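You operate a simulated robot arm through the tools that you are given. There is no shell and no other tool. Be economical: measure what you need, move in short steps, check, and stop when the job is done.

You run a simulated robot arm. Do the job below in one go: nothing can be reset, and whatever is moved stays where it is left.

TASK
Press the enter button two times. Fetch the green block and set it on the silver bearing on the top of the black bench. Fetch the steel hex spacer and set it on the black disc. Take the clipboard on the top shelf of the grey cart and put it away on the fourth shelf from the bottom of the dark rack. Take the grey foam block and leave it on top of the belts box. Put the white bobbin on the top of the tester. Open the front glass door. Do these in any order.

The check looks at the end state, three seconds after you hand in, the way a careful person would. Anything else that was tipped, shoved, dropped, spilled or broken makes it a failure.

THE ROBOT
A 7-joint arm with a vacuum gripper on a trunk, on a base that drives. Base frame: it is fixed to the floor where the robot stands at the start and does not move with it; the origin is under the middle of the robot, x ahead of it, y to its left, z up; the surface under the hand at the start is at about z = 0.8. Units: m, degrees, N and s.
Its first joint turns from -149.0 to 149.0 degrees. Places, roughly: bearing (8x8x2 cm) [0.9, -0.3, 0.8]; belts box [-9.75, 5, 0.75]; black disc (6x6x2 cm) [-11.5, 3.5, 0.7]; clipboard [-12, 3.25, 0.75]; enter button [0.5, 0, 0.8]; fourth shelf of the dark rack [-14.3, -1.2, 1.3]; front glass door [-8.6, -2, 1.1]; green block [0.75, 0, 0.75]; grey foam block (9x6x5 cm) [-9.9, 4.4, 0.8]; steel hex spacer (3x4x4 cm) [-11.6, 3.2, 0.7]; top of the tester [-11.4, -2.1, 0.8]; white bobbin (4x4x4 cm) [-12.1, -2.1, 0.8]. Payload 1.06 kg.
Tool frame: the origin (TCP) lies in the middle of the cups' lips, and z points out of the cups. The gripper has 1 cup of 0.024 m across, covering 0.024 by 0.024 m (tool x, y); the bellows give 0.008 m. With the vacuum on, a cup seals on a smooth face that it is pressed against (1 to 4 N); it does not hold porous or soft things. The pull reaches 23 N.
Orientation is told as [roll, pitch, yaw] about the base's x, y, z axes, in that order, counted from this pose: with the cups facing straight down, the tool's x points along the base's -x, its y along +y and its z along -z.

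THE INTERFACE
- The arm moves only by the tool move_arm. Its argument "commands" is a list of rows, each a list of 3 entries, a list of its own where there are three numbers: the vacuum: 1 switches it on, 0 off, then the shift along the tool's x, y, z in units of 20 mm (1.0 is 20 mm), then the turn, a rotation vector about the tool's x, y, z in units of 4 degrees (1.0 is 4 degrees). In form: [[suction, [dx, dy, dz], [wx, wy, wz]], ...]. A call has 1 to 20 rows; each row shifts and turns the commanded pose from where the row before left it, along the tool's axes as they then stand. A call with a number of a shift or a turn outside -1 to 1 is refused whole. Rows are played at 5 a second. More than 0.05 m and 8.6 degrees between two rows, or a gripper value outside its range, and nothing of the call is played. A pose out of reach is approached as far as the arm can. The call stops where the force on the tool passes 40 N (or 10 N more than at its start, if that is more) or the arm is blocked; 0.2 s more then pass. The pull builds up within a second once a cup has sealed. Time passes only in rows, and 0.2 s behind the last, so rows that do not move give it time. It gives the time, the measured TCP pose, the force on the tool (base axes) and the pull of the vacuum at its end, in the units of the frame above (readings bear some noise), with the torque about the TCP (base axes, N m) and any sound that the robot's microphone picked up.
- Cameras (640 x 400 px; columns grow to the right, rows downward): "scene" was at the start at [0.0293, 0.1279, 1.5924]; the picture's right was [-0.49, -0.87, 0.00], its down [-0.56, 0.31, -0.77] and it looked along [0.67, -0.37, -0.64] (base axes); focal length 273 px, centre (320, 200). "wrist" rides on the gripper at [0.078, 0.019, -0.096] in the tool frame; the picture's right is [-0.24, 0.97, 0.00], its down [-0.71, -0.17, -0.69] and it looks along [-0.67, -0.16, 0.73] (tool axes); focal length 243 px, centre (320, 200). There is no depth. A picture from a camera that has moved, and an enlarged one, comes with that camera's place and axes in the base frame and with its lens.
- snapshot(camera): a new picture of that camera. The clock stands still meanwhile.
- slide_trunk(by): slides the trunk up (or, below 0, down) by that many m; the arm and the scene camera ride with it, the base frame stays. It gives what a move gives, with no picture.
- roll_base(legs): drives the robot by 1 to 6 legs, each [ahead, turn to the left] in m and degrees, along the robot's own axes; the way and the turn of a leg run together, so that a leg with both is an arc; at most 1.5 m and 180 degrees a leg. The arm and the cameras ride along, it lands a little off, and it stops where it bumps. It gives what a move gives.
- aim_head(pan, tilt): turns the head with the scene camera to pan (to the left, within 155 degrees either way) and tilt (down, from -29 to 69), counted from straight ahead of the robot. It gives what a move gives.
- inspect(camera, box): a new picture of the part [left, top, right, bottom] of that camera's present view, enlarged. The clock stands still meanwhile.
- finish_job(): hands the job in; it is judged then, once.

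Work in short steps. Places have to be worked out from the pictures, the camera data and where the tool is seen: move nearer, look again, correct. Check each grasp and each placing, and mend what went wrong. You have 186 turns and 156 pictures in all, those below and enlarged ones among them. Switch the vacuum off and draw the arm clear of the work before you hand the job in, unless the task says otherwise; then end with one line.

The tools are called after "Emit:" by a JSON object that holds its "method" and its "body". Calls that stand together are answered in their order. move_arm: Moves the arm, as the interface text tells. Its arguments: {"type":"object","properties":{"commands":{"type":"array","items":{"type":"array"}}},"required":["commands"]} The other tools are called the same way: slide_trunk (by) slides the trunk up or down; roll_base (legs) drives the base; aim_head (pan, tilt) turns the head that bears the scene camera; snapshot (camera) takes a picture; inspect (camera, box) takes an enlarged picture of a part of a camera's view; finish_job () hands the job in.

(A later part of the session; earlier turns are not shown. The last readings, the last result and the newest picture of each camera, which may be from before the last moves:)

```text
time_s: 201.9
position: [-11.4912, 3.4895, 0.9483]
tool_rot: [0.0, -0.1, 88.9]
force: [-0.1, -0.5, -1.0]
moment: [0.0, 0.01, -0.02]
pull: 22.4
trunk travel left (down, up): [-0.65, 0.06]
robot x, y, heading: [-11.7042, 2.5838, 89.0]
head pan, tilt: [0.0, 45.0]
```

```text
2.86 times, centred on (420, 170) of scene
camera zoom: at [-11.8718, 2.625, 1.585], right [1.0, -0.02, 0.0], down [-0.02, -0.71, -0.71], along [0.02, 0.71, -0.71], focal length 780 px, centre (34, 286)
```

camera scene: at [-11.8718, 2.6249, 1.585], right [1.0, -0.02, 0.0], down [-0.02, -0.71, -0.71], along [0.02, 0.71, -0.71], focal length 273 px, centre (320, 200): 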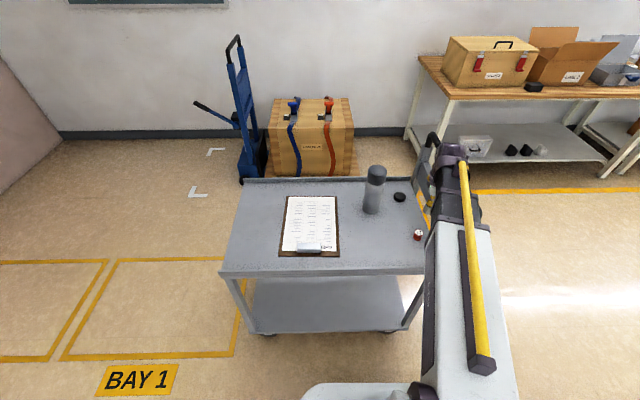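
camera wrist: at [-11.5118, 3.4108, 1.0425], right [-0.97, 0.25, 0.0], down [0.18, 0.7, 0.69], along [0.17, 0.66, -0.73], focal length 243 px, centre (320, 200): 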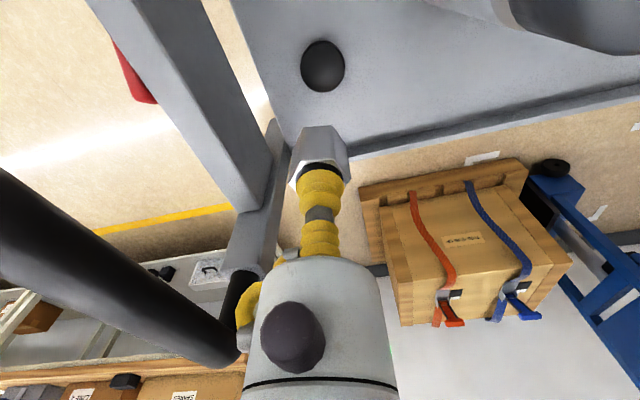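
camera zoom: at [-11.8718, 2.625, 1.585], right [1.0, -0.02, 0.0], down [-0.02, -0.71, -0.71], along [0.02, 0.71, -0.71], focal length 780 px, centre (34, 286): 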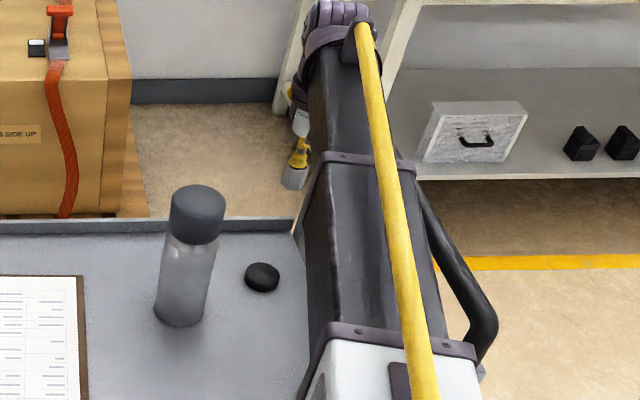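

Handle bar sits at x ≈ -11.36, leaving ~5 cm to the wrist. Nudge 3 mm in -x and descend to z ≈ 0.81, then look.

Emit:
{"method": "move_arm", "body": {"commands": [[1, [0, 0.2, 0.5], [0, 0, 0]], [1, [0, 0, 1], [0, 0, 0]], [1, [0, 0, 1], [0, 0, 0]], [1, [0, 0, 1], [0, 0, 0]], [1, [0, 0, 1], [0, 0, 0]], [1, [0, 0, 1], [0, 0, 0]], [1, [0, 0, 1], [0, 0, 0]], [1, [0, 0, 0.5], [0, 0, 0]]]}}

Emit:
{"method": "snapshot", "body": {"camera": "wrist"}}

Emit:
{"method": "inspect", "body": {"camera": "scene", "box": [340, 100, 500, 240]}}

```text
time_s: 203.7
position: [-11.4956, 3.4897, 0.8071]
tool_rot: [-0.1, -0.1, 89.0]
force: [-0.1, 0.4, -1.3]
moment: [0.01, -0.02, -0.02]
pull: 22.7
trunk travel left (down, up): [-0.65, 0.06]
robot x, y, heading: [-11.6998, 2.5843, 88.6]
head pan, tilt: [0.0, 45.0]
```

```text
90 pictures are left
camera wrist: at [-11.5161, 3.4103, 0.9022], right [-0.97, 0.25, 0.0], down [0.18, 0.7, 0.69], along [0.17, 0.66, -0.73], focal length 243 px, centre (320, 200)
```

wrist: 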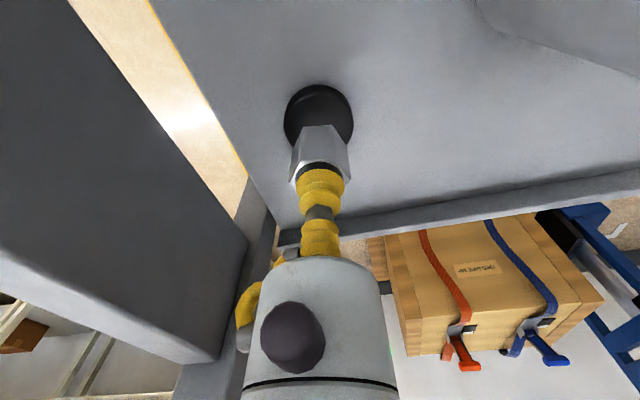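

```text
2.86 times, centred on (420, 170) of scene
camera zoom: at [-11.8718, 2.625, 1.585], right [1.0, -0.02, 0.0], down [-0.02, -0.71, -0.71], along [0.02, 0.71, -0.71], focal length 780 px, centre (34, 286)
```

zoom: 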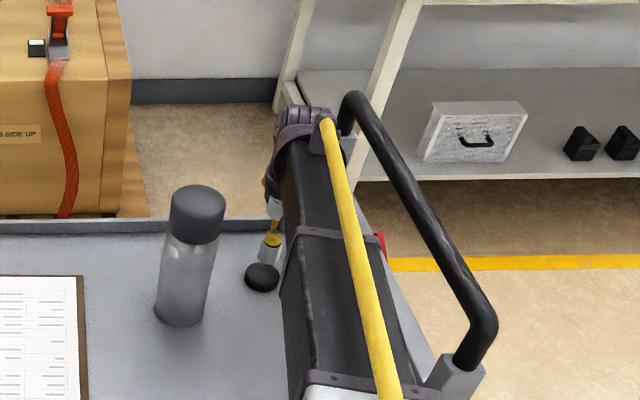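

Well aligned. Lower finely to contact.

Emit:
{"method": "move_arm", "body": {"commands": [[1, [0.1, 0, 0.5], [0, 0, 0]], [1, [0, 0, 0.5], [0, 0, 0]], [1, [0, 0, 0.25], [0, 0, 0]], [1, [0, 0, 0.15], [0, 0, 0]], [1, [0, 0, 0.15], [0, 0, 0]]]}}

```text
time_s: 204.9
position: [-11.4959, 3.4875, 0.7791]
tool_rot: [-0.1, -0.2, 89.0]
force: [-0.1, 0.3, -2.0]
moment: [0.0, 0.03, -0.01]
pull: 22.8
trunk travel left (down, up): [-0.65, 0.06]
robot x, y, heading: [-11.7046, 2.5849, 88.6]
head pan, tilt: [0.0, 45.0]
```

Emit:
{"method": "move_arm", "body": {"commands": [[1, [0, 0, 0.15], [0, 0, 0]], [1, [0, 0, 0.12], [0, 0, 0]], [1, [0, 0, 0.12], [0, 0, 0]]]}}

```text
time_s: 205.7
position: [-11.4952, 3.4879, 0.7706]
tool_rot: [0.0, -0.2, 88.9]
force: [0.1, 0.9, 4.1]
moment: [0.0, 0.02, 0.01]
pull: 22.8
trunk travel left (down, up): [-0.65, 0.06]
robot x, y, heading: [-11.7045, 2.587, 88.5]
head pan, tilt: [0.0, 45.0]
```

Contact (4 N). Release and rise.

Emit:
{"method": "move_arm", "body": {"commands": [[1, [0, 0, 0.05], [0, 0, 0]], [0, [0, 0, 0], [0, 0, 0]], [0, [0, 0, 0], [0, 0, 0]], [0, [0, 0, 0], [0, 0, 0]], [0, [0, 0, 0], [0, 0, 0]], [0, [0, 0, -0.1], [0, 0, 0]], [0, [0, 0, -0.2], [0, 0, 0]], [0, [0, 0, -0.7], [0, 0, 0]], [0, [0, 0, -1], [0, 0, 0]], [0, [0, 0, -1], [0, 0, 0]], [0, [0, 0, -1], [0, 0, 0]], [0, [0, 0, -1], [0, 0, 0]], [0, [0, 0, -1], [0, 0, 0]], [0, [0, 0, -1], [0, 0, 0]], [0, [0, 0, -1], [0, 0, 0]], [0, [0, 0, -1], [0, 0, 0]], [0, [0, 0, -1], [0, 0, 0]]]}}

Emit:
{"method": "snapshot", "body": {"camera": "wrist"}}

Emit:
{"method": "inspect", "body": {"camera": "scene", "box": [340, 100, 500, 240]}}

```text
time_s: 209.3
position: [-11.4962, 3.4876, 0.9688]
tool_rot: [-0.1, 0.0, 89.0]
force: [0.5, 0.1, 0.0]
moment: [0.02, -0.01, 0.03]
pull: 0.0
trunk travel left (down, up): [-0.65, 0.06]
robot x, y, heading: [-11.7057, 2.5853, 88.6]
head pan, tilt: [0.0, 45.0]
```

```text
88 pictures are left
camera wrist: at [-11.5159, 3.4079, 1.0634], right [-0.97, 0.25, 0.0], down [0.18, 0.7, 0.69], along [0.17, 0.66, -0.73], focal length 243 px, centre (320, 200)
```

wrist: 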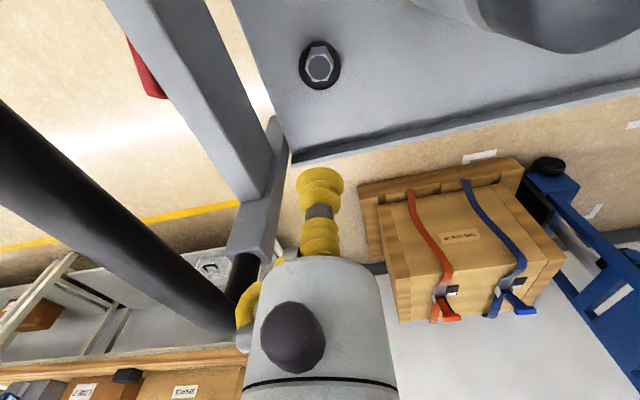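

```text
2.86 times, centred on (420, 170) of scene
camera zoom: at [-11.8718, 2.6248, 1.585], right [1.0, -0.02, 0.0], down [-0.02, -0.71, -0.71], along [0.02, 0.71, -0.71], focal length 780 px, centre (34, 286)
```

zoom: 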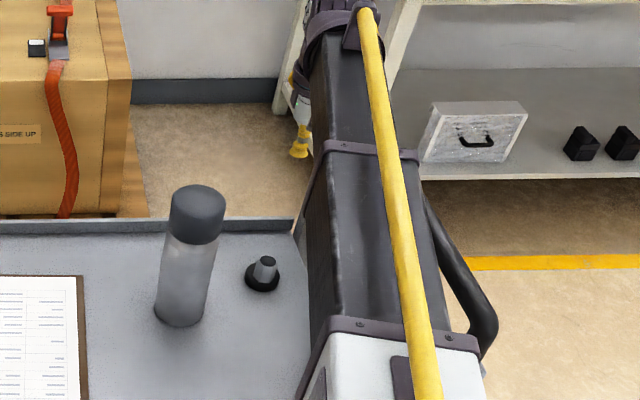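

Spacer is on the disc. Now raise over the bottle and move above the clipboard centre (-11.90, 3.36).

Emit:
{"method": "move_arm", "body": {"commands": [[0, [0, 0, -1], [0, 0, 0]], [0, [0, 0, -1], [0, 0, 0]], [0, [0, 0, -1], [0, 0, 0]], [0, [0, 0, -1], [0, 0, 0]], [0, [0, 0, -1], [0, 0, 0]], [0, [0.43, 1, 0], [0, 0, 0]], [0, [0.43, 1, 0], [0, 0, 0]], [0, [0.43, 1, 0], [0, 0, 0]], [0, [0.43, 1, 0], [0, 0, 0]], [0, [0.43, 1, 0], [0, 0, 0]], [0, [0.43, 1, 0], [0, 0, 0]], [0, [0.43, 1, 0], [0, 0, 0]], [0, [0.43, 1, 0], [0, 0, 0]], [0, [0.43, 1, 0], [0, 0, 0]], [0, [0.43, 1, 0], [0, 0, 0]], [0, [0.43, 1, 0], [0, 0, 0]], [0, [0.43, 1, 0], [0, 0, 0]], [0, [0.43, 1, 0], [0, 0, 0]], [0, [0.43, 1, 0], [0, 0, 0]], [0, [0.43, 1, 0], [0, 0, 0]]]}}

Emit:
{"method": "move_arm", "body": {"commands": [[0, [0, 1, 0], [0, 0, 0]], [0, [0, 1, 0], [0, 0, 0]], [0, [0, 1, 0], [0, 0, 0]], [0, [0, 1, 0], [0, 0, 0]], [0, [0, 1, 0], [0, 0, 0]], [0, [0, 0, 1], [0, 0, 0]], [0, [0, 0, 1], [0, 0, 0]], [0, [0, 0, 1], [0, 0, 0]], [0, [0, 0, 1], [0, 0, 0]], [0, [0, 0, 1], [0, 0, 0]], [0, [0, 0, 1], [0, 0, 0]], [0, [0, 0, 1], [0, 0, 0]], [0, [0, 0, 1], [0, 0, 0]], [0, [0, 0, 1], [0, 0, 0]]]}}

Emit:
{"method": "snapshot", "body": {"camera": "wrist"}}

Emit:
{"method": "snapshot", "body": {"camera": "scene"}}

```text
time_s: 213.5
position: [-11.7994, 3.3623, 1.069]
tool_rot: [0.0, -0.2, 88.9]
force: [-0.3, -0.7, 0.3]
moment: [-0.02, 0.0, -0.01]
pull: 0.1
trunk travel left (down, up): [-0.65, 0.06]
robot x, y, heading: [-11.7009, 2.5856, 88.6]
head pan, tilt: [0.0, 45.0]
```

```text
time_s: 216.5
position: [-11.8989, 3.367, 0.8877]
tool_rot: [0.0, -0.1, 89.0]
force: [-0.1, -0.1, 0.3]
moment: [-0.05, -0.03, -0.04]
pull: 0.1
trunk travel left (down, up): [-0.65, 0.06]
robot x, y, heading: [-11.7048, 2.5829, 88.8]
head pan, tilt: [0.0, 45.0]
```

```text
86 pictures are left
camera wrist: at [-11.9185, 3.2866, 0.9831], right [-0.97, 0.25, 0.0], down [0.18, 0.7, 0.69], along [0.17, 0.66, -0.73], focal length 243 px, centre (320, 200)
```

wrist: 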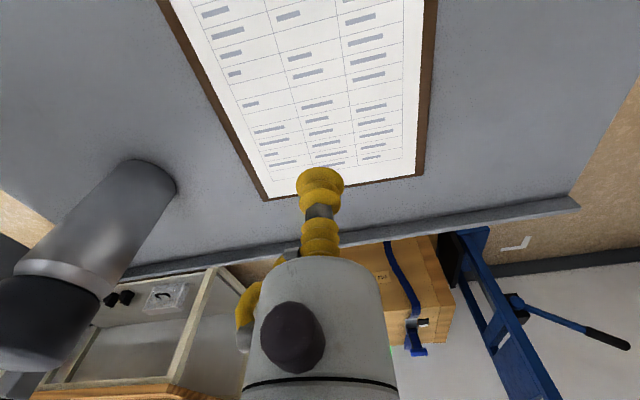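

```text
85 pictures are left
camera scene: at [-11.8719, 2.6248, 1.585], right [1.0, -0.02, 0.0], down [-0.02, -0.71, -0.71], along [0.02, 0.71, -0.71], focal length 273 px, centre (320, 200)
```

scene: 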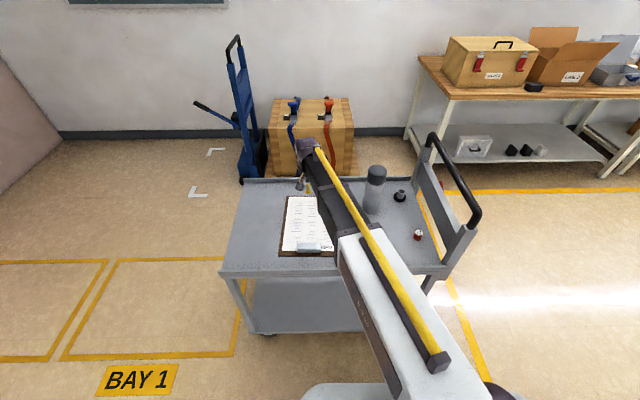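

Clipboard centre ≈ (-11.895, 3.356). Descend onto it with vacuum on.

Emit:
{"method": "move_arm", "body": {"commands": [[1, [0.6, 0, 1], [0, 0, 0]], [1, [0, 0, 1], [0, 0, 0]], [1, [0, 0, 1], [0, 0, 0]], [1, [0, 0, 1], [0, 0, 0]], [1, [0, 0, 1], [0, 0, 0]], [1, [0, 0, 1], [0, 0, 0]], [1, [0, 0, 1], [0, 0, 0]], [1, [0, 0, 0.5], [0, 0, 0]], [1, [0, 0, 0.25], [0, 0, 0]], [1, [0, 0, 0.15], [0, 0, 0]], [1, [0, 0, 0], [0, 0, 0]]]}}

```text
time_s: 218.9
position: [-11.8977, 3.3542, 0.731]
tool_rot: [0.0, 0.0, 88.8]
force: [1.2, -0.2, 0.3]
moment: [-0.02, 0.0, -0.01]
pull: 0.1
trunk travel left (down, up): [-0.65, 0.06]
robot x, y, heading: [-11.7007, 2.5866, 88.7]
head pan, tilt: [0.0, 45.0]
```

Emit:
{"method": "move_arm", "body": {"commands": [[1, [0, 0, 0.2], [0, 0, 0]], [1, [0, 0, 0.2], [0, 0, 0]], [1, [0, 0, 0.15], [0, 0, 0]], [1, [0, 0, 0], [0, 0, 0]]]}}

```text
time_s: 219.9
position: [-11.8975, 3.3538, 0.7211]
tool_rot: [0.1, -0.3, 88.9]
force: [-1.7, 7.3, 18.2]
moment: [-0.11, -0.03, 0.03]
pull: 22.5
trunk travel left (down, up): [-0.65, 0.06]
robot x, y, heading: [-11.6999, 2.5834, 88.6]
head pan, tilt: [0.0, 45.0]
```

Sealed. Lift up 6 cm and check that the whole clipboard comes along level.

Emit:
{"method": "move_arm", "body": {"commands": [[1, [0, 0, -0.3], [0, 0, 0]], [1, [0, 0, -0.7], [0, 0, 0]], [1, [0, 0, -1], [0, 0, 0]], [1, [0, 0, -1], [0, 0, 0]], [1, [0, 0, 0], [0, 0, 0]]]}}

Emit:
{"method": "snapshot", "body": {"camera": "wrist"}}

Emit:
{"method": "inspect", "body": {"camera": "scene", "box": [200, 130, 440, 290]}}

```text
time_s: 221.1
position: [-11.8986, 3.3525, 0.779]
tool_rot: [0.1, -0.2, 89.0]
force: [-0.3, -0.6, -1.7]
moment: [0.04, 0.03, 0.04]
pull: 23.0
trunk travel left (down, up): [-0.65, 0.06]
robot x, y, heading: [-11.7034, 2.5831, 88.6]
head pan, tilt: [0.0, 45.0]
```

```text
84 pictures are left
camera wrist: at [-11.9185, 3.2743, 0.8744], right [-0.97, 0.25, 0.0], down [0.18, 0.7, 0.69], along [0.17, 0.66, -0.73], focal length 243 px, centre (320, 200)
```

wrist: 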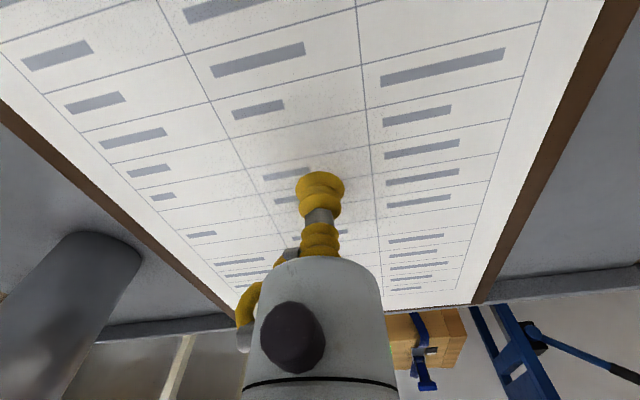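

```text
2.50 times, centred on (320, 210) of scene
camera zoom: at [-11.8719, 2.6248, 1.585], right [1.0, -0.02, 0.0], down [-0.02, -0.71, -0.71], along [0.02, 0.71, -0.71], focal length 683 px, centre (320, 175)
```

zoom: 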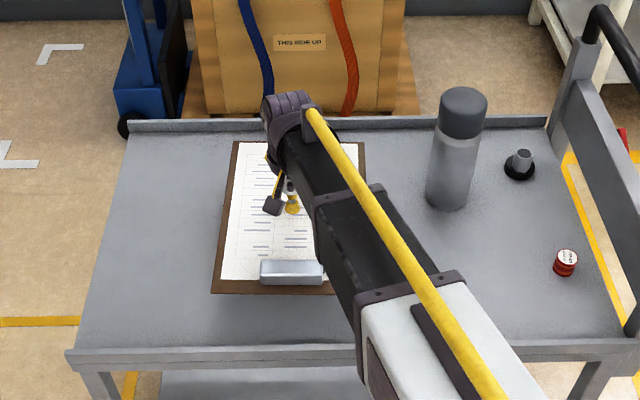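

The clipboard comes along level. Raise it to z ≈ 1.15, back away and survey the route to the dark rack.

Emit:
{"method": "move_arm", "body": {"commands": [[1, [0, 0, -1], [0, 0, 0]], [1, [0, 0, -1], [0, 0, 0]], [1, [0, 0, -1], [0, 0, 0]], [1, [0, 0, -1], [0, 0, 0]], [1, [0, 0, -1], [0, 0, 0]], [1, [0, 0, -1], [0, 0, 0]], [1, [0, 0, -1], [0, 0, 0]], [1, [0, 0, -1], [0, 0, 0]], [1, [0, 0, -1], [0, 0, 0]], [1, [0, 0, -1], [0, 0, 0]], [1, [0, 0, -1], [0, 0, 0]], [1, [0, 0, -1], [0, 0, 0]], [1, [0, 0, -1], [0, 0, 0]], [1, [0, 0, -1], [0, 0, 0]], [1, [0, 0, -1], [0, 0, 0]], [1, [0, 0, -1], [0, 0, 0]], [1, [0, 0, -1], [0, 0, 0]], [1, [0, 0, -1], [0, 0, 0]], [1, [0, 0, -1], [0, 0, 0]]]}}

Emit:
{"method": "roll_base", "body": {"legs": [[-0.2, 0]]}}

Emit:
{"method": "aim_head", "body": {"pan": 100, "tilt": 22}}

Emit:
{"method": "snapshot", "body": {"camera": "scene"}}

Emit:
{"method": "aim_head", "body": {"pan": 150, "tilt": 22}}

Emit:
{"method": "snapshot", "body": {"camera": "scene"}}

```text
time_s: 225.1
position: [-11.8972, 3.3538, 1.1598]
tool_rot: [0.0, -0.1, 88.9]
force: [-0.6, -0.3, -2.0]
moment: [0.06, 0.01, 0.0]
pull: 22.9
trunk travel left (down, up): [-0.65, 0.06]
robot x, y, heading: [-11.7013, 2.5831, 88.7]
head pan, tilt: [0.0, 45.0]
```

```text
time_s: 226.7
position: [-11.9021, 3.1508, 1.16]
tool_rot: [-0.1, -0.2, 89.0]
force: [-0.4, -0.7, -1.5]
moment: [0.07, 0.02, -0.01]
pull: 23.4
trunk travel left (down, up): [-0.65, 0.06]
robot x, y, heading: [-11.7071, 2.3853, 88.8]
head pan, tilt: [0.0, 45.0]
```

```text
time_s: 228.5
position: [-11.9034, 3.153, 1.1607]
tool_rot: [0.0, 0.0, 89.0]
force: [-0.3, 0.6, -2.8]
moment: [0.01, -0.01, -0.03]
pull: 22.6
trunk travel left (down, up): [-0.65, 0.06]
robot x, y, heading: [-11.7083, 2.3849, 88.7]
head pan, tilt: [100.0, 22.0]
```

```text
82 pictures are left
camera scene: at [-11.97, 2.329, 1.6204], right [-0.15, 0.99, 0.0], down [0.37, 0.06, -0.93], along [-0.92, -0.14, -0.37], focal length 273 px, centre (320, 200)
```

scene: 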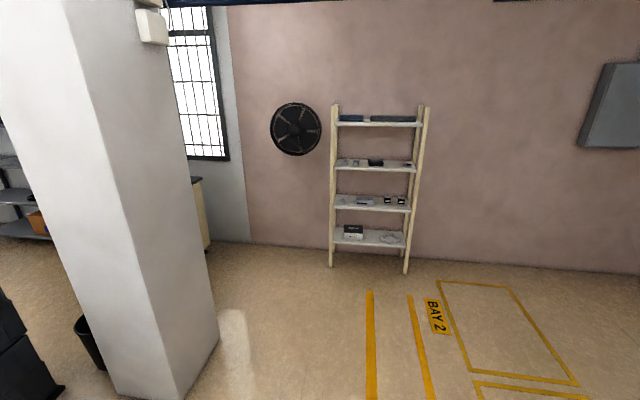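

```text
time_s: 229.7
position: [-11.9025, 3.1511, 1.1608]
tool_rot: [0.0, 0.0, 89.0]
force: [-0.3, 0.8, -2.8]
moment: [0.03, -0.03, -0.01]
pull: 22.4
trunk travel left (down, up): [-0.65, 0.06]
robot x, y, heading: [-11.7096, 2.3838, 88.9]
head pan, tilt: [150.0, 22.0]
```

```text
81 pictures are left
camera scene: at [-11.9265, 2.2638, 1.6205], right [-0.85, 0.52, 0.0], down [0.19, 0.32, -0.93], along [-0.48, -0.79, -0.37], focal length 273 px, centre (320, 200)
```

scene: 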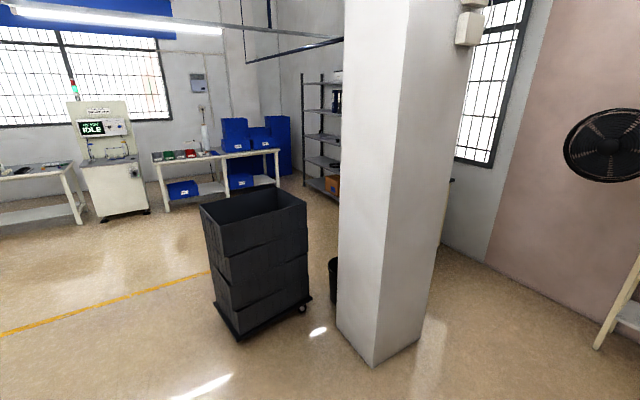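

Route: down the open floor along x ≈ -11.65 to y ≈ -0.55, then turn to the rack at x ≈ -14.1. Drive it.

Emit:
{"method": "roll_base", "body": {"legs": [[0, 180], [1.5, 0], [1.4, 0], [0, -80]]}}

Emit:
{"method": "aim_head", "body": {"pan": 20, "tilt": 18}}

Emit:
{"method": "snapshot", "body": {"camera": "scene"}}

```text
time_s: 254.6
position: [-12.5745, -0.8308, 1.1598]
tool_rot: [0.0, -0.1, -173.1]
force: [0.2, -0.3, -1.9]
moment: [-0.01, 0.01, -0.02]
pull: 22.6
trunk travel left (down, up): [-0.65, 0.06]
robot x, y, heading: [-11.8416, -0.5302, -173.3]
head pan, tilt: [150.0, 22.0]
```

```text
time_s: 256.7
position: [-12.5731, -0.8313, 1.1601]
tool_rot: [0.0, -0.1, -173.0]
force: [-0.4, 0.0, -1.7]
moment: [-0.01, 0.04, 0.01]
pull: 22.4
trunk travel left (down, up): [-0.65, 0.06]
robot x, y, heading: [-11.8449, -0.5298, -173.2]
head pan, tilt: [20.0, 18.0]
```

```text
80 pictures are left
camera scene: at [-11.8607, -0.7377, 1.6269], right [-0.45, 0.89, 0.0], down [0.28, 0.14, -0.95], along [-0.85, -0.43, -0.31], focal length 273 px, centre (320, 200)
```

scene: 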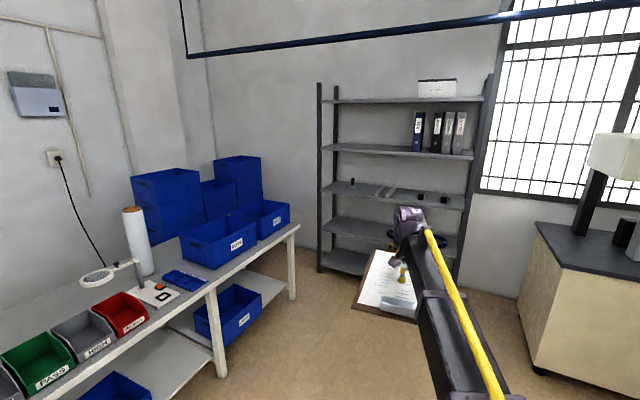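

The rack has 5 shelves; the fourth from the bottom is the folder shelf (z ≈ 1.3), with free room at y -1.85…-1.12 left of the folders. Raise the clipboard to z ≈ 1.42 and drive closer.

Emit:
{"method": "move_arm", "body": {"commands": [[1, [0, 0, -1], [0, 0, 0]], [1, [0, 0, -1], [0, 0, 0]], [1, [0, 0, -1], [0, 0, 0]], [1, [0, 0, -1], [0, 0, 0]], [1, [0, 0, -1], [0, 0, 0]], [1, [0, 0, -1], [0, 0, 0]], [1, [0, 0, -1], [0, 0, 0]], [1, [0, 0, -1], [0, 0, 0]], [1, [0, 0, -1], [0, 0, 0]], [1, [0, 0, -1], [0, 0, 0]], [1, [0, 0, -1], [0, 0, 0]], [1, [0, 0, -1], [0, 0, 0]], [1, [0, 0, -1], [0, 0, 0]]]}}

Emit:
{"method": "roll_base", "body": {"legs": [[0, 30], [1.0, 0], [0, -23.5], [0.25, 0]]}}

Emit:
{"method": "aim_head", "body": {"pan": 10, "tilt": 10}}

Emit:
{"method": "snapshot", "body": {"camera": "scene"}}

Emit:
{"method": "snapshot", "body": {"camera": "wrist"}}

```text
time_s: 259.5
position: [-12.6081, -0.8447, 1.3498]
tool_rot: [0.4, -1.2, -173.0]
force: [0.5, -0.9, -2.0]
moment: [-0.02, 0.03, 0.01]
pull: 22.8
out of reach, approached as far as the arm can: row 9, 10, 11, 12, 13
trunk travel left (down, up): [-0.65, 0.06]
robot x, y, heading: [-11.8411, -0.5288, -173.1]
head pan, tilt: [20.0, 18.0]
```

```text
time_s: 268.7
position: [-13.6067, -1.5896, 1.3489]
tool_rot: [0.5, -1.3, -166.1]
force: [0.3, 0.4, -2.2]
moment: [0.01, 0.05, 0.02]
pull: 22.4
trunk travel left (down, up): [-0.65, 0.06]
robot x, y, heading: [-12.8814, -1.1829, -166.3]
head pan, tilt: [20.0, 18.0]
```

```text
time_s: 269.4
position: [-13.6057, -1.5879, 1.3482]
tool_rot: [0.5, -1.3, -166.1]
force: [-0.7, 0.5, -1.9]
moment: [-0.05, 0.05, 0.01]
pull: 23.0
trunk travel left (down, up): [-0.65, 0.06]
robot x, y, heading: [-12.8829, -1.1867, -166.4]
head pan, tilt: [10.0, 10.0]
```

```text
79 pictures are left
camera scene: at [-12.885, -1.3779, 1.6399], right [-0.4, 0.92, 0.0], down [0.16, 0.07, -0.98], along [-0.9, -0.39, -0.17], focal length 273 px, centre (320, 200)
```

scene: 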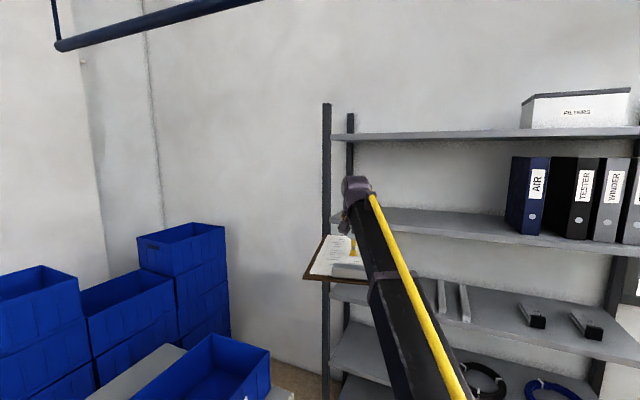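

```text
78 pictures are left
camera wrist: at [-13.5226, -1.5879, 1.4419], right [0.0, -1.0, 0.01], down [-0.71, 0.0, 0.7], along [-0.7, -0.01, -0.71], focal length 243 px, centre (320, 200)
```

wrist: 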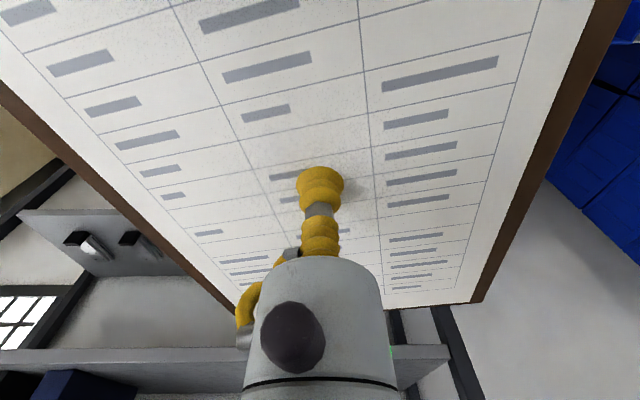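

Max reach at this height is limited, so raise the trunk fully, align heading toward the rack, and approach to just before the shelf front.

Emit:
{"method": "slide_trunk", "body": {"by": 0.06}}

Emit:
{"method": "roll_base", "body": {"legs": [[0, -10], [0.25, 0]]}}

Emit:
{"method": "aim_head", "body": {"pan": 0, "tilt": 18}}

Emit:
{"method": "snapshot", "body": {"camera": "scene"}}

Emit:
{"method": "snapshot", "body": {"camera": "wrist"}}

```text
time_s: 270.4
position: [-13.6057, -1.5898, 1.4088]
tool_rot: [0.3, -1.3, -166.2]
force: [0.8, -0.3, -2.8]
moment: [-0.01, 0.05, 0.03]
pull: 22.7
trunk travel left (down, up): [-0.71, 0.0]
robot x, y, heading: [-12.8833, -1.1848, -166.3]
head pan, tilt: [10.0, 10.0]
```

```text
time_s: 273.0
position: [-13.915, -1.4727, 1.4091]
tool_rot: [0.4, -1.2, -176.1]
force: [-0.6, -0.3, -2.2]
moment: [-0.02, 0.04, -0.02]
pull: 22.5
trunk travel left (down, up): [-0.71, 0.0]
robot x, y, heading: [-13.1344, -1.2009, -176.3]
head pan, tilt: [10.0, 10.0]
```

```text
time_s: 273.7
position: [-13.9145, -1.4717, 1.4096]
tool_rot: [0.4, -1.3, -176.1]
force: [-0.1, -0.2, -0.9]
moment: [-0.03, 0.05, -0.01]
pull: 22.5
trunk travel left (down, up): [-0.71, 0.0]
robot x, y, heading: [-13.1279, -1.2029, -176.3]
head pan, tilt: [0.0, 18.0]
```

```text
77 pictures are left
camera scene: at [-13.1716, -1.3744, 1.687], right [-0.06, 1.0, 0.0], down [0.31, 0.02, -0.95], along [-0.95, -0.06, -0.31], focal length 273 px, centre (320, 200)
```

scene: 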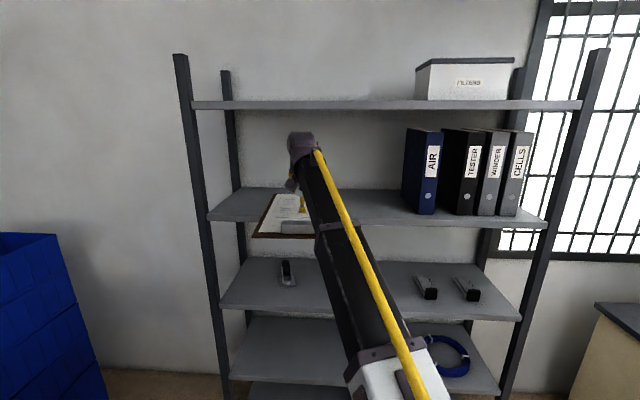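

```text
76 pictures are left
camera wrist: at [-13.8333, -1.4857, 1.5018], right [-0.17, -0.99, 0.01], down [-0.7, 0.13, 0.7], along [-0.69, 0.11, -0.71], focal length 243 px, centre (320, 200)
```

wrist: 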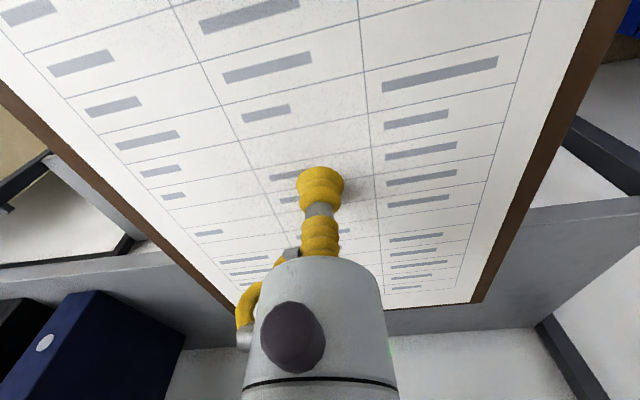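

The shelf is only ~0.34 m deep, so rotate the clipboard 90° to lie lengthwise along the shelf. Back off 12 cm first, then turn the tool.

Emit:
{"method": "roll_base", "body": {"legs": [[-0.12, 0]]}}

Emit:
{"method": "move_arm", "body": {"commands": [[1, [0, 0, 0], [0, 0, 1]], [1, [0, 0, 0], [0, 0, 1]], [1, [0, 0, 0], [0, 0, 1]], [1, [0, 0, 0], [0, 0, 1]], [1, [0, 0, 0], [0, 0, 1]], [1, [0, 0, 0], [0, 0, 1]], [1, [0, 0, 0], [0, 0, 1]], [1, [0, 0, 0], [0, 0, 1]], [1, [0, 0, 0], [0, 0, 1]], [1, [0, 0, 0], [0, 0, 1]], [1, [0, 0, 0], [0, 0, 1]]]}}

```text
time_s: 274.9
position: [-13.7932, -1.4636, 1.4089]
tool_rot: [0.3, -1.3, -176.2]
force: [-1.0, -0.7, -2.1]
moment: [-0.02, 0.04, -0.02]
pull: 22.8
trunk travel left (down, up): [-0.71, 0.0]
robot x, y, heading: [-13.0112, -1.1928, -176.4]
head pan, tilt: [0.0, 18.0]
```

```text
time_s: 277.3
position: [-13.7948, -1.465, 1.4085]
tool_rot: [1.1, -0.7, 139.7]
force: [0.1, 0.2, -2.2]
moment: [0.01, 0.01, -0.01]
pull: 23.0
trunk travel left (down, up): [-0.71, 0.0]
robot x, y, heading: [-13.0136, -1.1933, -176.4]
head pan, tilt: [0.0, 18.0]
```

Continue turning to yaw ≈ 90°.

Emit:
{"method": "move_arm", "body": {"commands": [[1, [0, 0, 0], [0, 0, 1]], [1, [0, 0, 0], [0, 0, 1]], [1, [0, 0, 0], [0, 0, 1]], [1, [0, 0, 0], [0, 0, 1]], [1, [0, 0, 0], [0, 0, 1]], [1, [0, 0, 0], [0, 0, 1]], [1, [0, 0, 0], [0, 0, 1]], [1, [0, 0, 0], [0, 0, 1]], [1, [0, 0, 0], [0, 0, 1]], [1, [0, 0, 0], [0, 0, 1]], [1, [0, 0, 0], [0, 0, 1]], [1, [0, 0, 0], [0, 0, 1]], [1, [0, 0, 0], [0, 0, 0.4]]]}}

Emit:
{"method": "snapshot", "body": {"camera": "scene"}}

Emit:
{"method": "snapshot", "body": {"camera": "wrist"}}

```text
time_s: 280.1
position: [-13.7938, -1.4637, 1.4098]
tool_rot: [1.3, 0.5, 90.1]
force: [0.8, -0.3, -2.6]
moment: [0.04, 0.05, 0.02]
pull: 22.8
trunk travel left (down, up): [-0.71, 0.0]
robot x, y, heading: [-13.0142, -1.1886, -176.4]
head pan, tilt: [0.0, 18.0]
```

```text
75 pictures are left
camera scene: at [-13.0511, -1.3668, 1.6869], right [-0.06, 1.0, 0.0], down [0.31, 0.02, -0.95], along [-0.95, -0.06, -0.31], focal length 273 px, centre (320, 200)
```

scene: 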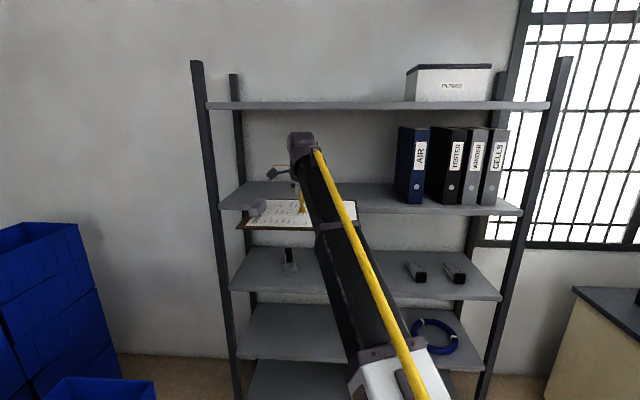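

```text
74 pictures are left
camera wrist: at [-13.8105, -1.5427, 1.5045], right [-0.97, 0.23, 0.02], down [0.19, 0.71, 0.68], along [0.14, 0.66, -0.74], focal length 243 px, centre (320, 200)
```

wrist: 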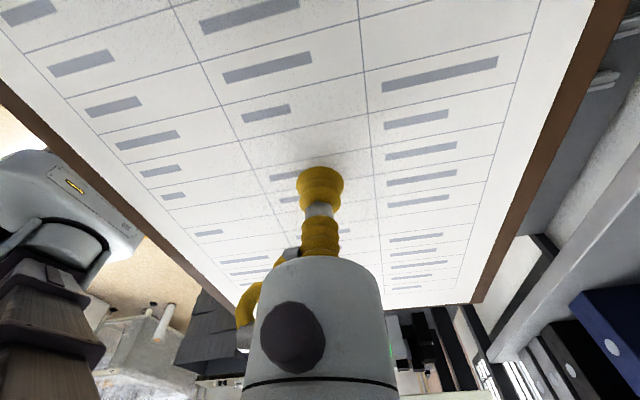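

Lengthwise now. Lower by 3 cm (board ≈ 1.37, shelf 1.30, upper shelf 1.69) and drive in part of the way.

Emit:
{"method": "move_arm", "body": {"commands": [[1, [0, 0, 0.75], [0, 0, 0]], [1, [0, 0, 0.75], [0, 0, 0]]]}}

Emit:
{"method": "roll_base", "body": {"legs": [[0.25, 0]]}}

Emit:
{"method": "snapshot", "body": {"camera": "scene"}}

```text
time_s: 280.7
position: [-13.7959, -1.4646, 1.3781]
tool_rot: [1.3, 0.3, 90.1]
force: [-0.2, 0.1, -1.0]
moment: [0.04, 0.01, -0.01]
pull: 22.4
trunk travel left (down, up): [-0.71, 0.0]
robot x, y, heading: [-13.0118, -1.1947, -176.5]
head pan, tilt: [0.0, 18.0]
```

```text
time_s: 282.6
position: [-14.048, -1.4819, 1.3798]
tool_rot: [1.2, 0.4, 90.4]
force: [-0.2, 0.0, -2.1]
moment: [0.03, 0.02, -0.01]
pull: 23.1
trunk travel left (down, up): [-0.71, 0.0]
robot x, y, heading: [-13.2613, -1.2095, -176.2]
head pan, tilt: [0.0, 18.0]
```

```text
73 pictures are left
camera scene: at [-13.3042, -1.3831, 1.6869], right [-0.06, 1.0, 0.0], down [0.31, 0.02, -0.95], along [-0.95, -0.06, -0.31], focal length 273 px, centre (320, 200)
```

scene: 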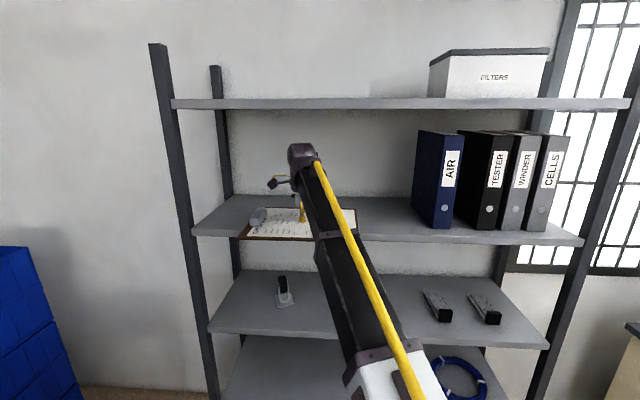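

The leading edge is already over the shelf without touching; shelf spans x ≈ -14.08…-14.44. Drive in another 0.21 m.

Emit:
{"method": "roll_base", "body": {"legs": [[0.21, 0]]}}

Emit:
{"method": "snapshot", "body": {"camera": "scene"}}

Emit:
{"method": "snapshot", "body": {"camera": "wrist"}}

```text
time_s: 284.2
position: [-14.2576, -1.496, 1.3789]
tool_rot: [1.3, 0.4, 90.4]
force: [1.0, 1.2, -2.0]
moment: [0.05, 0.01, 0.0]
pull: 22.7
trunk travel left (down, up): [-0.71, 0.0]
robot x, y, heading: [-13.473, -1.2212, -176.1]
head pan, tilt: [0.0, 18.0]
```

```text
72 pictures are left
camera scene: at [-13.5144, -1.3966, 1.6869], right [-0.06, 1.0, 0.0], down [0.31, 0.02, -0.95], along [-0.95, -0.06, -0.31], focal length 273 px, centre (320, 200)
```

scene: 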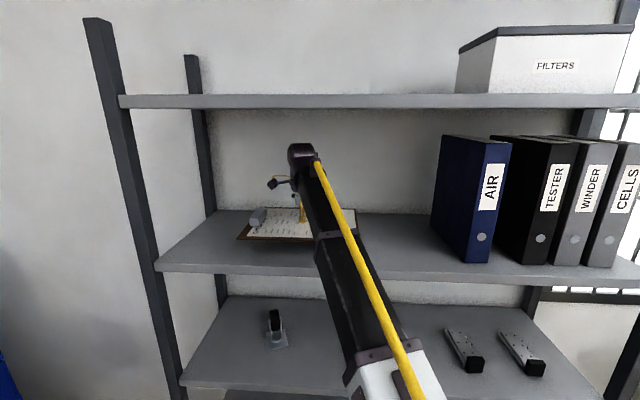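

```text
71 pictures are left
camera wrist: at [-14.2745, -1.5741, 1.474], right [-0.97, 0.23, 0.02], down [0.18, 0.71, 0.68], along [0.14, 0.66, -0.74], focal length 243 px, centre (320, 200)
```

wrist: 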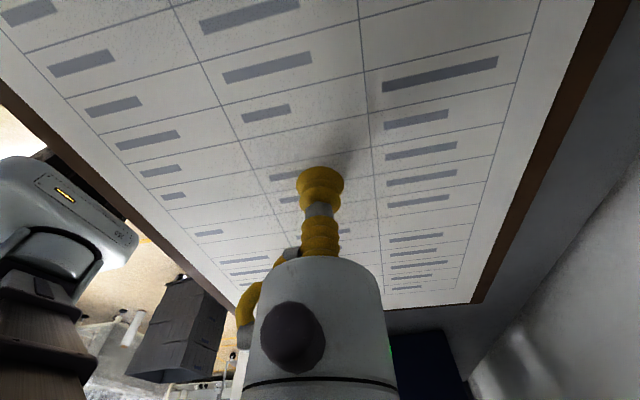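

Well placed over the shelf. Level the tool and lower onto the shelf in fine steps.

Emit:
{"method": "move_arm", "body": {"commands": [[1, [0, 0, 0], [0.3, -0.08, 0]], [1, [0, 0, 0.5], [0, 0, 0]], [1, [0, 0, 0.3], [0, 0, 0]], [1, [0, 0, 0.2], [0, 0, 0]], [1, [0, 0, 0.2], [0, 0, 0]]]}}

```text
time_s: 285.4
position: [-14.2574, -1.4943, 1.3545]
tool_rot: [0.1, 0.1, 90.3]
force: [-0.8, 0.6, -1.8]
moment: [0.03, 0.04, 0.01]
pull: 22.7
trunk travel left (down, up): [-0.71, 0.0]
robot x, y, heading: [-13.4736, -1.2251, -176.3]
head pan, tilt: [0.0, 18.0]
```

Emit:
{"method": "move_arm", "body": {"commands": [[1, [0, 0, 0.2], [0, 0, 0]], [1, [0, 0, 0.2], [0, 0, 0]], [1, [0, 0, 0.2], [0, 0, 0]], [1, [0, 0, 0.2], [0, 0, 0]]]}}

```text
time_s: 286.4
position: [-14.2576, -1.4952, 1.338]
tool_rot: [0.3, 0.1, 90.3]
force: [-0.2, 0.6, -1.9]
moment: [0.04, 0.05, 0.0]
pull: 23.1
trunk travel left (down, up): [-0.71, 0.0]
robot x, y, heading: [-13.4738, -1.2222, -176.5]
head pan, tilt: [0.0, 18.0]
```

Emit:
{"method": "move_arm", "body": {"commands": [[1, [0, 0, 0.2], [0, 0, 0]], [1, [0, 0, 0.15], [0, 0, 0]], [1, [0, 0, 0.15], [0, 0, 0]], [1, [0, 0, 0.15], [0, 0, 0]]]}}

```text
time_s: 287.4
position: [-14.2584, -1.4949, 1.3261]
tool_rot: [0.1, 0.1, 90.3]
force: [0.0, 0.7, -0.6]
moment: [-0.11, -0.02, 0.01]
pull: 22.7
trunk travel left (down, up): [-0.71, 0.0]
robot x, y, heading: [-13.4765, -1.2248, -176.3]
head pan, tilt: [0.0, 18.0]
```

Emit:
{"method": "move_arm", "body": {"commands": [[1, [0, 0, 0.12], [0, 0, 0]], [1, [0, 0, 0.12], [0, 0, 0]]]}}

Emit:
{"method": "inspect", "body": {"camera": "scene", "box": [180, 120, 400, 280]}}

```text
time_s: 288.0
position: [-14.2579, -1.4955, 1.3214]
tool_rot: [0.2, 0.2, 90.4]
force: [-6.4, -2.4, 17.4]
moment: [-0.05, -0.08, -0.08]
pull: 23.1
trunk travel left (down, up): [-0.71, 0.0]
robot x, y, heading: [-13.477, -1.2254, -176.3]
head pan, tilt: [0.0, 18.0]
```

```text
2.50 times, centred on (290, 200) of scene
camera zoom: at [-13.5126, -1.3961, 1.6873], right [-0.06, 1.0, 0.0], down [0.31, 0.02, -0.95], along [-0.95, -0.06, -0.31], focal length 683 px, centre (395, 200)
```

zoom: 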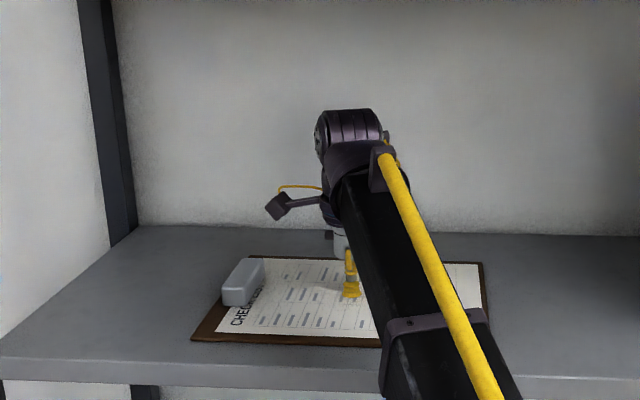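

Clipboard is on the shelf. Release, raise 6 cm, and back out.

Emit:
{"method": "move_arm", "body": {"commands": [[1, [0, 0, -0.15], [0, 0, 0]], [0, [0, 0, 0], [0, 0, 0]], [0, [0, 0, 0], [0, 0, 0]], [0, [0, 0, 0], [0, 0, 0]], [0, [0, 0, 0], [0, 0, 0]], [0, [0, 0, -0.1], [0, 0, 0]], [0, [0, 0, -0.3], [0, 0, 0]], [0, [0, 0, -0.7], [0, 0, 0]], [0, [0, 0, -1], [0, 0, 0]], [0, [0, 0, -0.8], [0, 0, 0]]]}}

Emit:
{"method": "roll_base", "body": {"legs": [[-0.6, 0]]}}

Emit:
{"method": "snapshot", "body": {"camera": "scene"}}

```text
time_s: 290.2
position: [-14.2569, -1.4942, 1.3812]
tool_rot: [0.0, 0.0, 90.3]
force: [-0.6, -0.5, -1.0]
moment: [-0.02, -0.01, 0.0]
pull: 0.1
trunk travel left (down, up): [-0.71, 0.0]
robot x, y, heading: [-13.4782, -1.2217, -176.4]
head pan, tilt: [0.0, 18.0]
```

```text
time_s: 293.6
position: [-13.6588, -1.4569, 1.3818]
tool_rot: [0.1, 0.1, 90.3]
force: [-0.4, 0.3, -0.3]
moment: [0.0, 0.04, -0.01]
pull: 0.0
trunk travel left (down, up): [-0.71, 0.0]
robot x, y, heading: [-12.8791, -1.1834, -176.8]
head pan, tilt: [0.0, 18.0]
```

```text
69 pictures are left
camera scene: at [-12.9138, -1.3584, 1.687], right [-0.06, 1.0, 0.0], down [0.31, 0.02, -0.95], along [-0.95, -0.06, -0.31], focal length 273 px, centre (320, 200)
```

scene: 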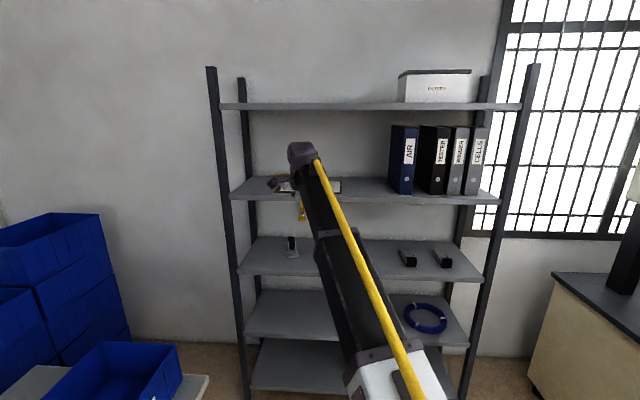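

Clipboard stored on the fourth shelf. Turn the tool back while lowering it, and lower the trunk.

Emit:
{"method": "move_arm", "body": {"commands": [[0, [0, 0, 0.4], [0, 0, -1]], [0, [0, 0, 0.4], [0, 0, -1]], [0, [0, 0, 0.4], [0, 0, -1]], [0, [0, 0, 0.4], [0, 0, -1]], [0, [0, 0, 0.4], [0, 0, -1]], [0, [0, 0, 0.4], [0, 0, -1]], [0, [0, 0, 0.4], [0, 0, -1]], [0, [0, 0, 0.4], [0, 0, -1]], [0, [0, 0, 0.4], [0, 0, -1]], [0, [0, 0, 0.4], [0, 0, -1]], [0, [0, 0, 0.4], [0, 0, -1]], [0, [0, 0, 0.4], [0, 0, -1]], [0, [0, 0, 0.4], [0, 0, -1]], [0, [0, 0, 0.4], [0, 0, -1]], [0, [0, 0, 0.4], [0, 0, -1]], [0, [0, 0, 0.4], [0, 0, -1]], [0, [0, 0, 0.4], [0, 0, -1]], [0, [0, 0, 0.4], [0, 0, -1]], [0, [0, 0, 0.4], [0, 0, -1]], [0, [0, 0, 0.4], [0, 0, -1]]]}}

Emit:
{"method": "slide_trunk", "body": {"by": -0.06}}

Emit:
{"method": "move_arm", "body": {"commands": [[0, [0, 0, 0], [0, 0, -1]], [0, [0, 0, 0], [0, 0, -1]], [0, [0, 0, 0], [0, 0, -1]], [0, [0.7, -0.9, 0], [0, 0, 0]], [0, [0.7, -0.9, 0], [0, 0, 0]], [0, [0.7, -0.9, 0], [0, 0, 0]], [0, [0.7, -0.9, 0], [0, 0, 0]], [0, [0.7, -0.9, 0], [0, 0, 0]], [0, [0.7, -0.9, 0], [0, 0, 0]], [0, [0.7, -0.9, 0], [0, 0, 0]], [0, [0.7, -0.9, 0], [0, 0, 0]], [0, [0.7, -0.9, 0], [0, 0, 0]]]}}

Emit:
{"method": "roll_base", "body": {"legs": [[-0.8, 0], [0, 87]]}}

Emit:
{"method": "aim_head", "body": {"pan": 0, "tilt": 35}}

Emit:
{"method": "snapshot", "body": {"camera": "scene"}}

```text
time_s: 297.8
position: [-13.6584, -1.4571, 1.2222]
tool_rot: [0.1, -0.1, 170.3]
force: [0.4, -0.6, 0.1]
moment: [-0.02, -0.01, -0.01]
pull: 0.1
trunk travel left (down, up): [-0.71, 0.0]
robot x, y, heading: [-12.8793, -1.1849, -176.4]
head pan, tilt: [0.0, 18.0]
```

```text
time_s: 298.8
position: [-13.6584, -1.4567, 1.1624]
tool_rot: [0.1, -0.1, 170.4]
force: [-0.8, -0.2, -0.2]
moment: [-0.01, -0.01, -0.03]
pull: 0.0
trunk travel left (down, up): [-0.65, 0.06]
robot x, y, heading: [-12.8748, -1.1837, -176.6]
head pan, tilt: [0.0, 18.0]
```

```text
time_s: 301.4
position: [-13.5377, -1.2908, 1.1609]
tool_rot: [0.1, -0.1, -177.7]
force: [0.5, -0.2, 0.0]
moment: [-0.01, 0.0, -0.02]
pull: 0.0
trunk travel left (down, up): [-0.65, 0.06]
robot x, y, heading: [-12.8793, -1.1825, -176.3]
head pan, tilt: [0.0, 18.0]
```

```text
time_s: 309.4
position: [-12.0013, -1.8002, 1.1611]
tool_rot: [0.1, -0.1, -90.8]
force: [-0.1, 0.2, -0.1]
moment: [0.01, 0.02, 0.0]
pull: 0.2
trunk travel left (down, up): [-0.65, 0.06]
robot x, y, heading: [-12.0734, -1.1333, -89.3]
head pan, tilt: [0.0, 18.0]
```

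```text
time_s: 310.2
position: [-12.0026, -1.799, 1.161]
tool_rot: [0.1, -0.2, -90.8]
force: [0.4, -0.4, -0.4]
moment: [-0.01, -0.01, 0.04]
pull: 0.0
trunk travel left (down, up): [-0.65, 0.06]
robot x, y, heading: [-12.0728, -1.134, -89.4]
head pan, tilt: [0.0, 35.0]
```

```text
68 pictures are left
camera scene: at [-11.903, -1.1759, 1.5999], right [-1.0, -0.01, 0.0], down [-0.01, 0.57, -0.82], along [0.01, -0.82, -0.57], focal length 273 px, centre (320, 200)
```

scene: 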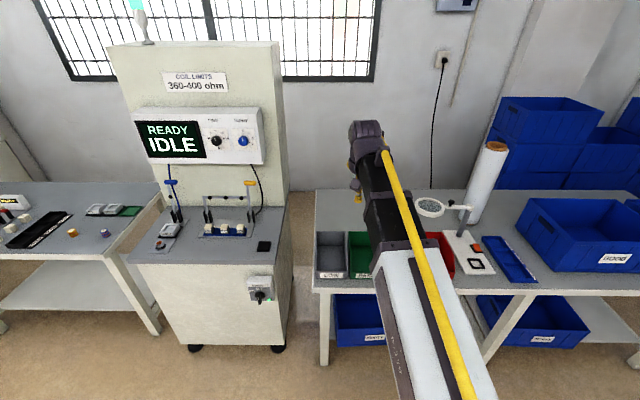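

The tester (grey deck, "coil limits 360-400 ohm") is at left; the bobbin should be on the right table. Zoom in on both.

Emit:
{"method": "inspect", "body": {"camera": "scene", "box": [120, 160, 310, 300]}}

Emit:
{"method": "inspect", "body": {"camera": "scene", "box": [300, 180, 560, 320]}}

Emit:
{"method": "snapshot", "body": {"camera": "wrist"}}

```text
2.86 times, centred on (215, 230) of scene
camera zoom: at [-11.903, -1.1759, 1.5999], right [-1.0, -0.01, 0.0], down [-0.01, 0.57, -0.82], along [0.01, -0.82, -0.57], focal length 780 px, centre (620, 114)
```

zoom: 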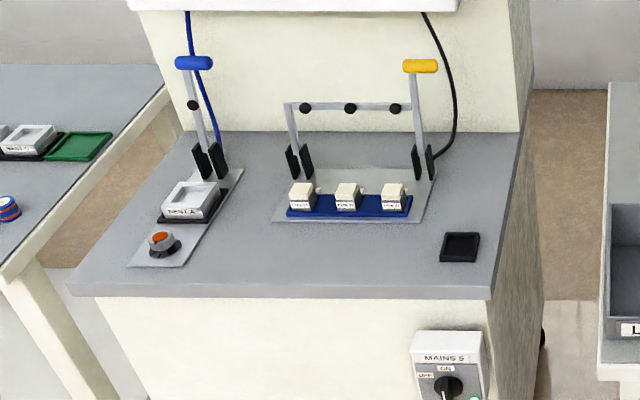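

```text
2.46 times, centred on (430, 250) of scene
camera zoom: at [-11.903, -1.1759, 1.5999], right [-1.0, -0.01, 0.0], down [-0.01, 0.57, -0.82], along [0.01, -0.82, -0.57], focal length 672 px, centre (49, 77)
```

zoom: 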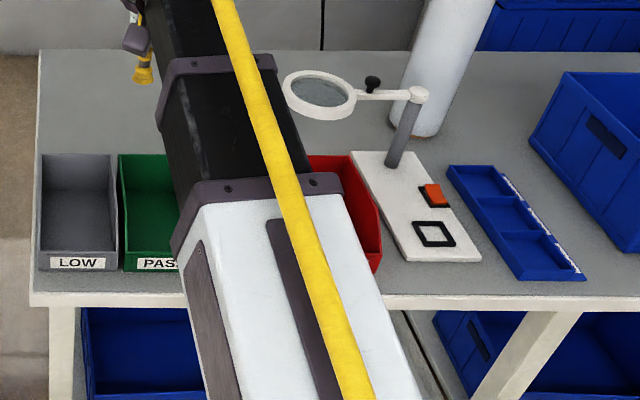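

```text
65 pictures are left
camera wrist: at [-11.983, -1.7232, 1.2559], right [0.97, -0.25, 0.0], down [-0.18, -0.7, 0.69], along [-0.17, -0.67, -0.73], focal length 243 px, centre (320, 200)
```

wrist: 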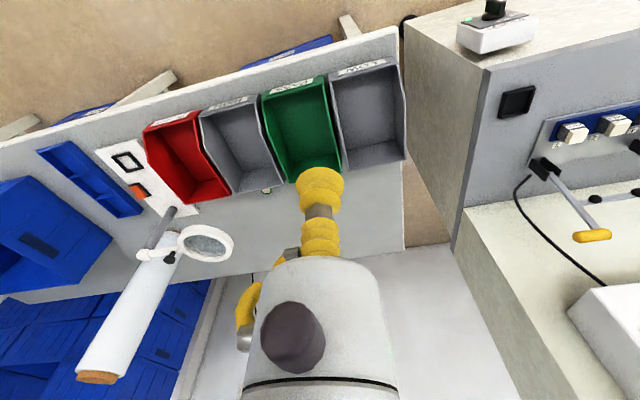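

Something small is behind the bins at the wrist image (267,190); zoom.

Emit:
{"method": "inspect", "body": {"camera": "wrist", "box": [220, 150, 340, 220]}}

Emit:
{"method": "inspect", "body": {"camera": "wrist", "box": [80, 60, 420, 260]}}

```text
5.33 times, centred on (280, 185) of wrist
camera zoom: at [-11.983, -1.7232, 1.2559], right [0.97, -0.25, 0.0], down [-0.18, -0.7, 0.69], along [-0.17, -0.67, -0.73], focal length 1294 px, centre (533, 280)
```

zoom: 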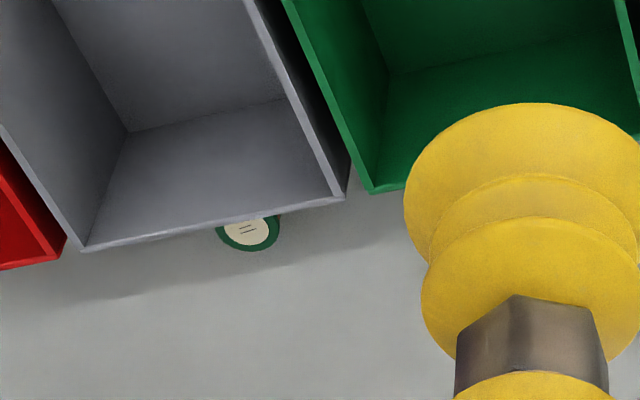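

```text
1.88 times, centred on (250, 160) of wrist
camera zoom: at [-11.983, -1.7232, 1.2559], right [0.97, -0.25, 0.0], down [-0.18, -0.7, 0.69], along [-0.17, -0.67, -0.73], focal length 457 px, centre (452, 275)
```

zoom: 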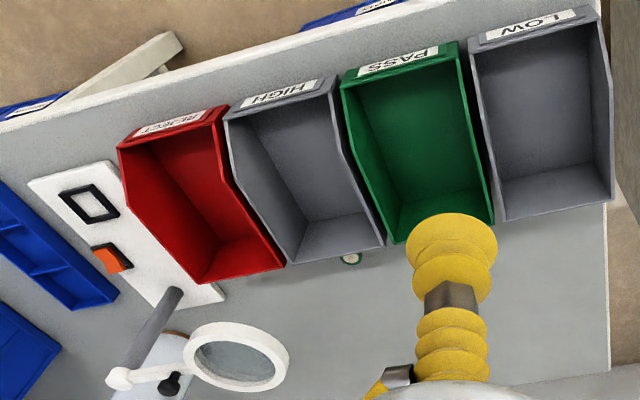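

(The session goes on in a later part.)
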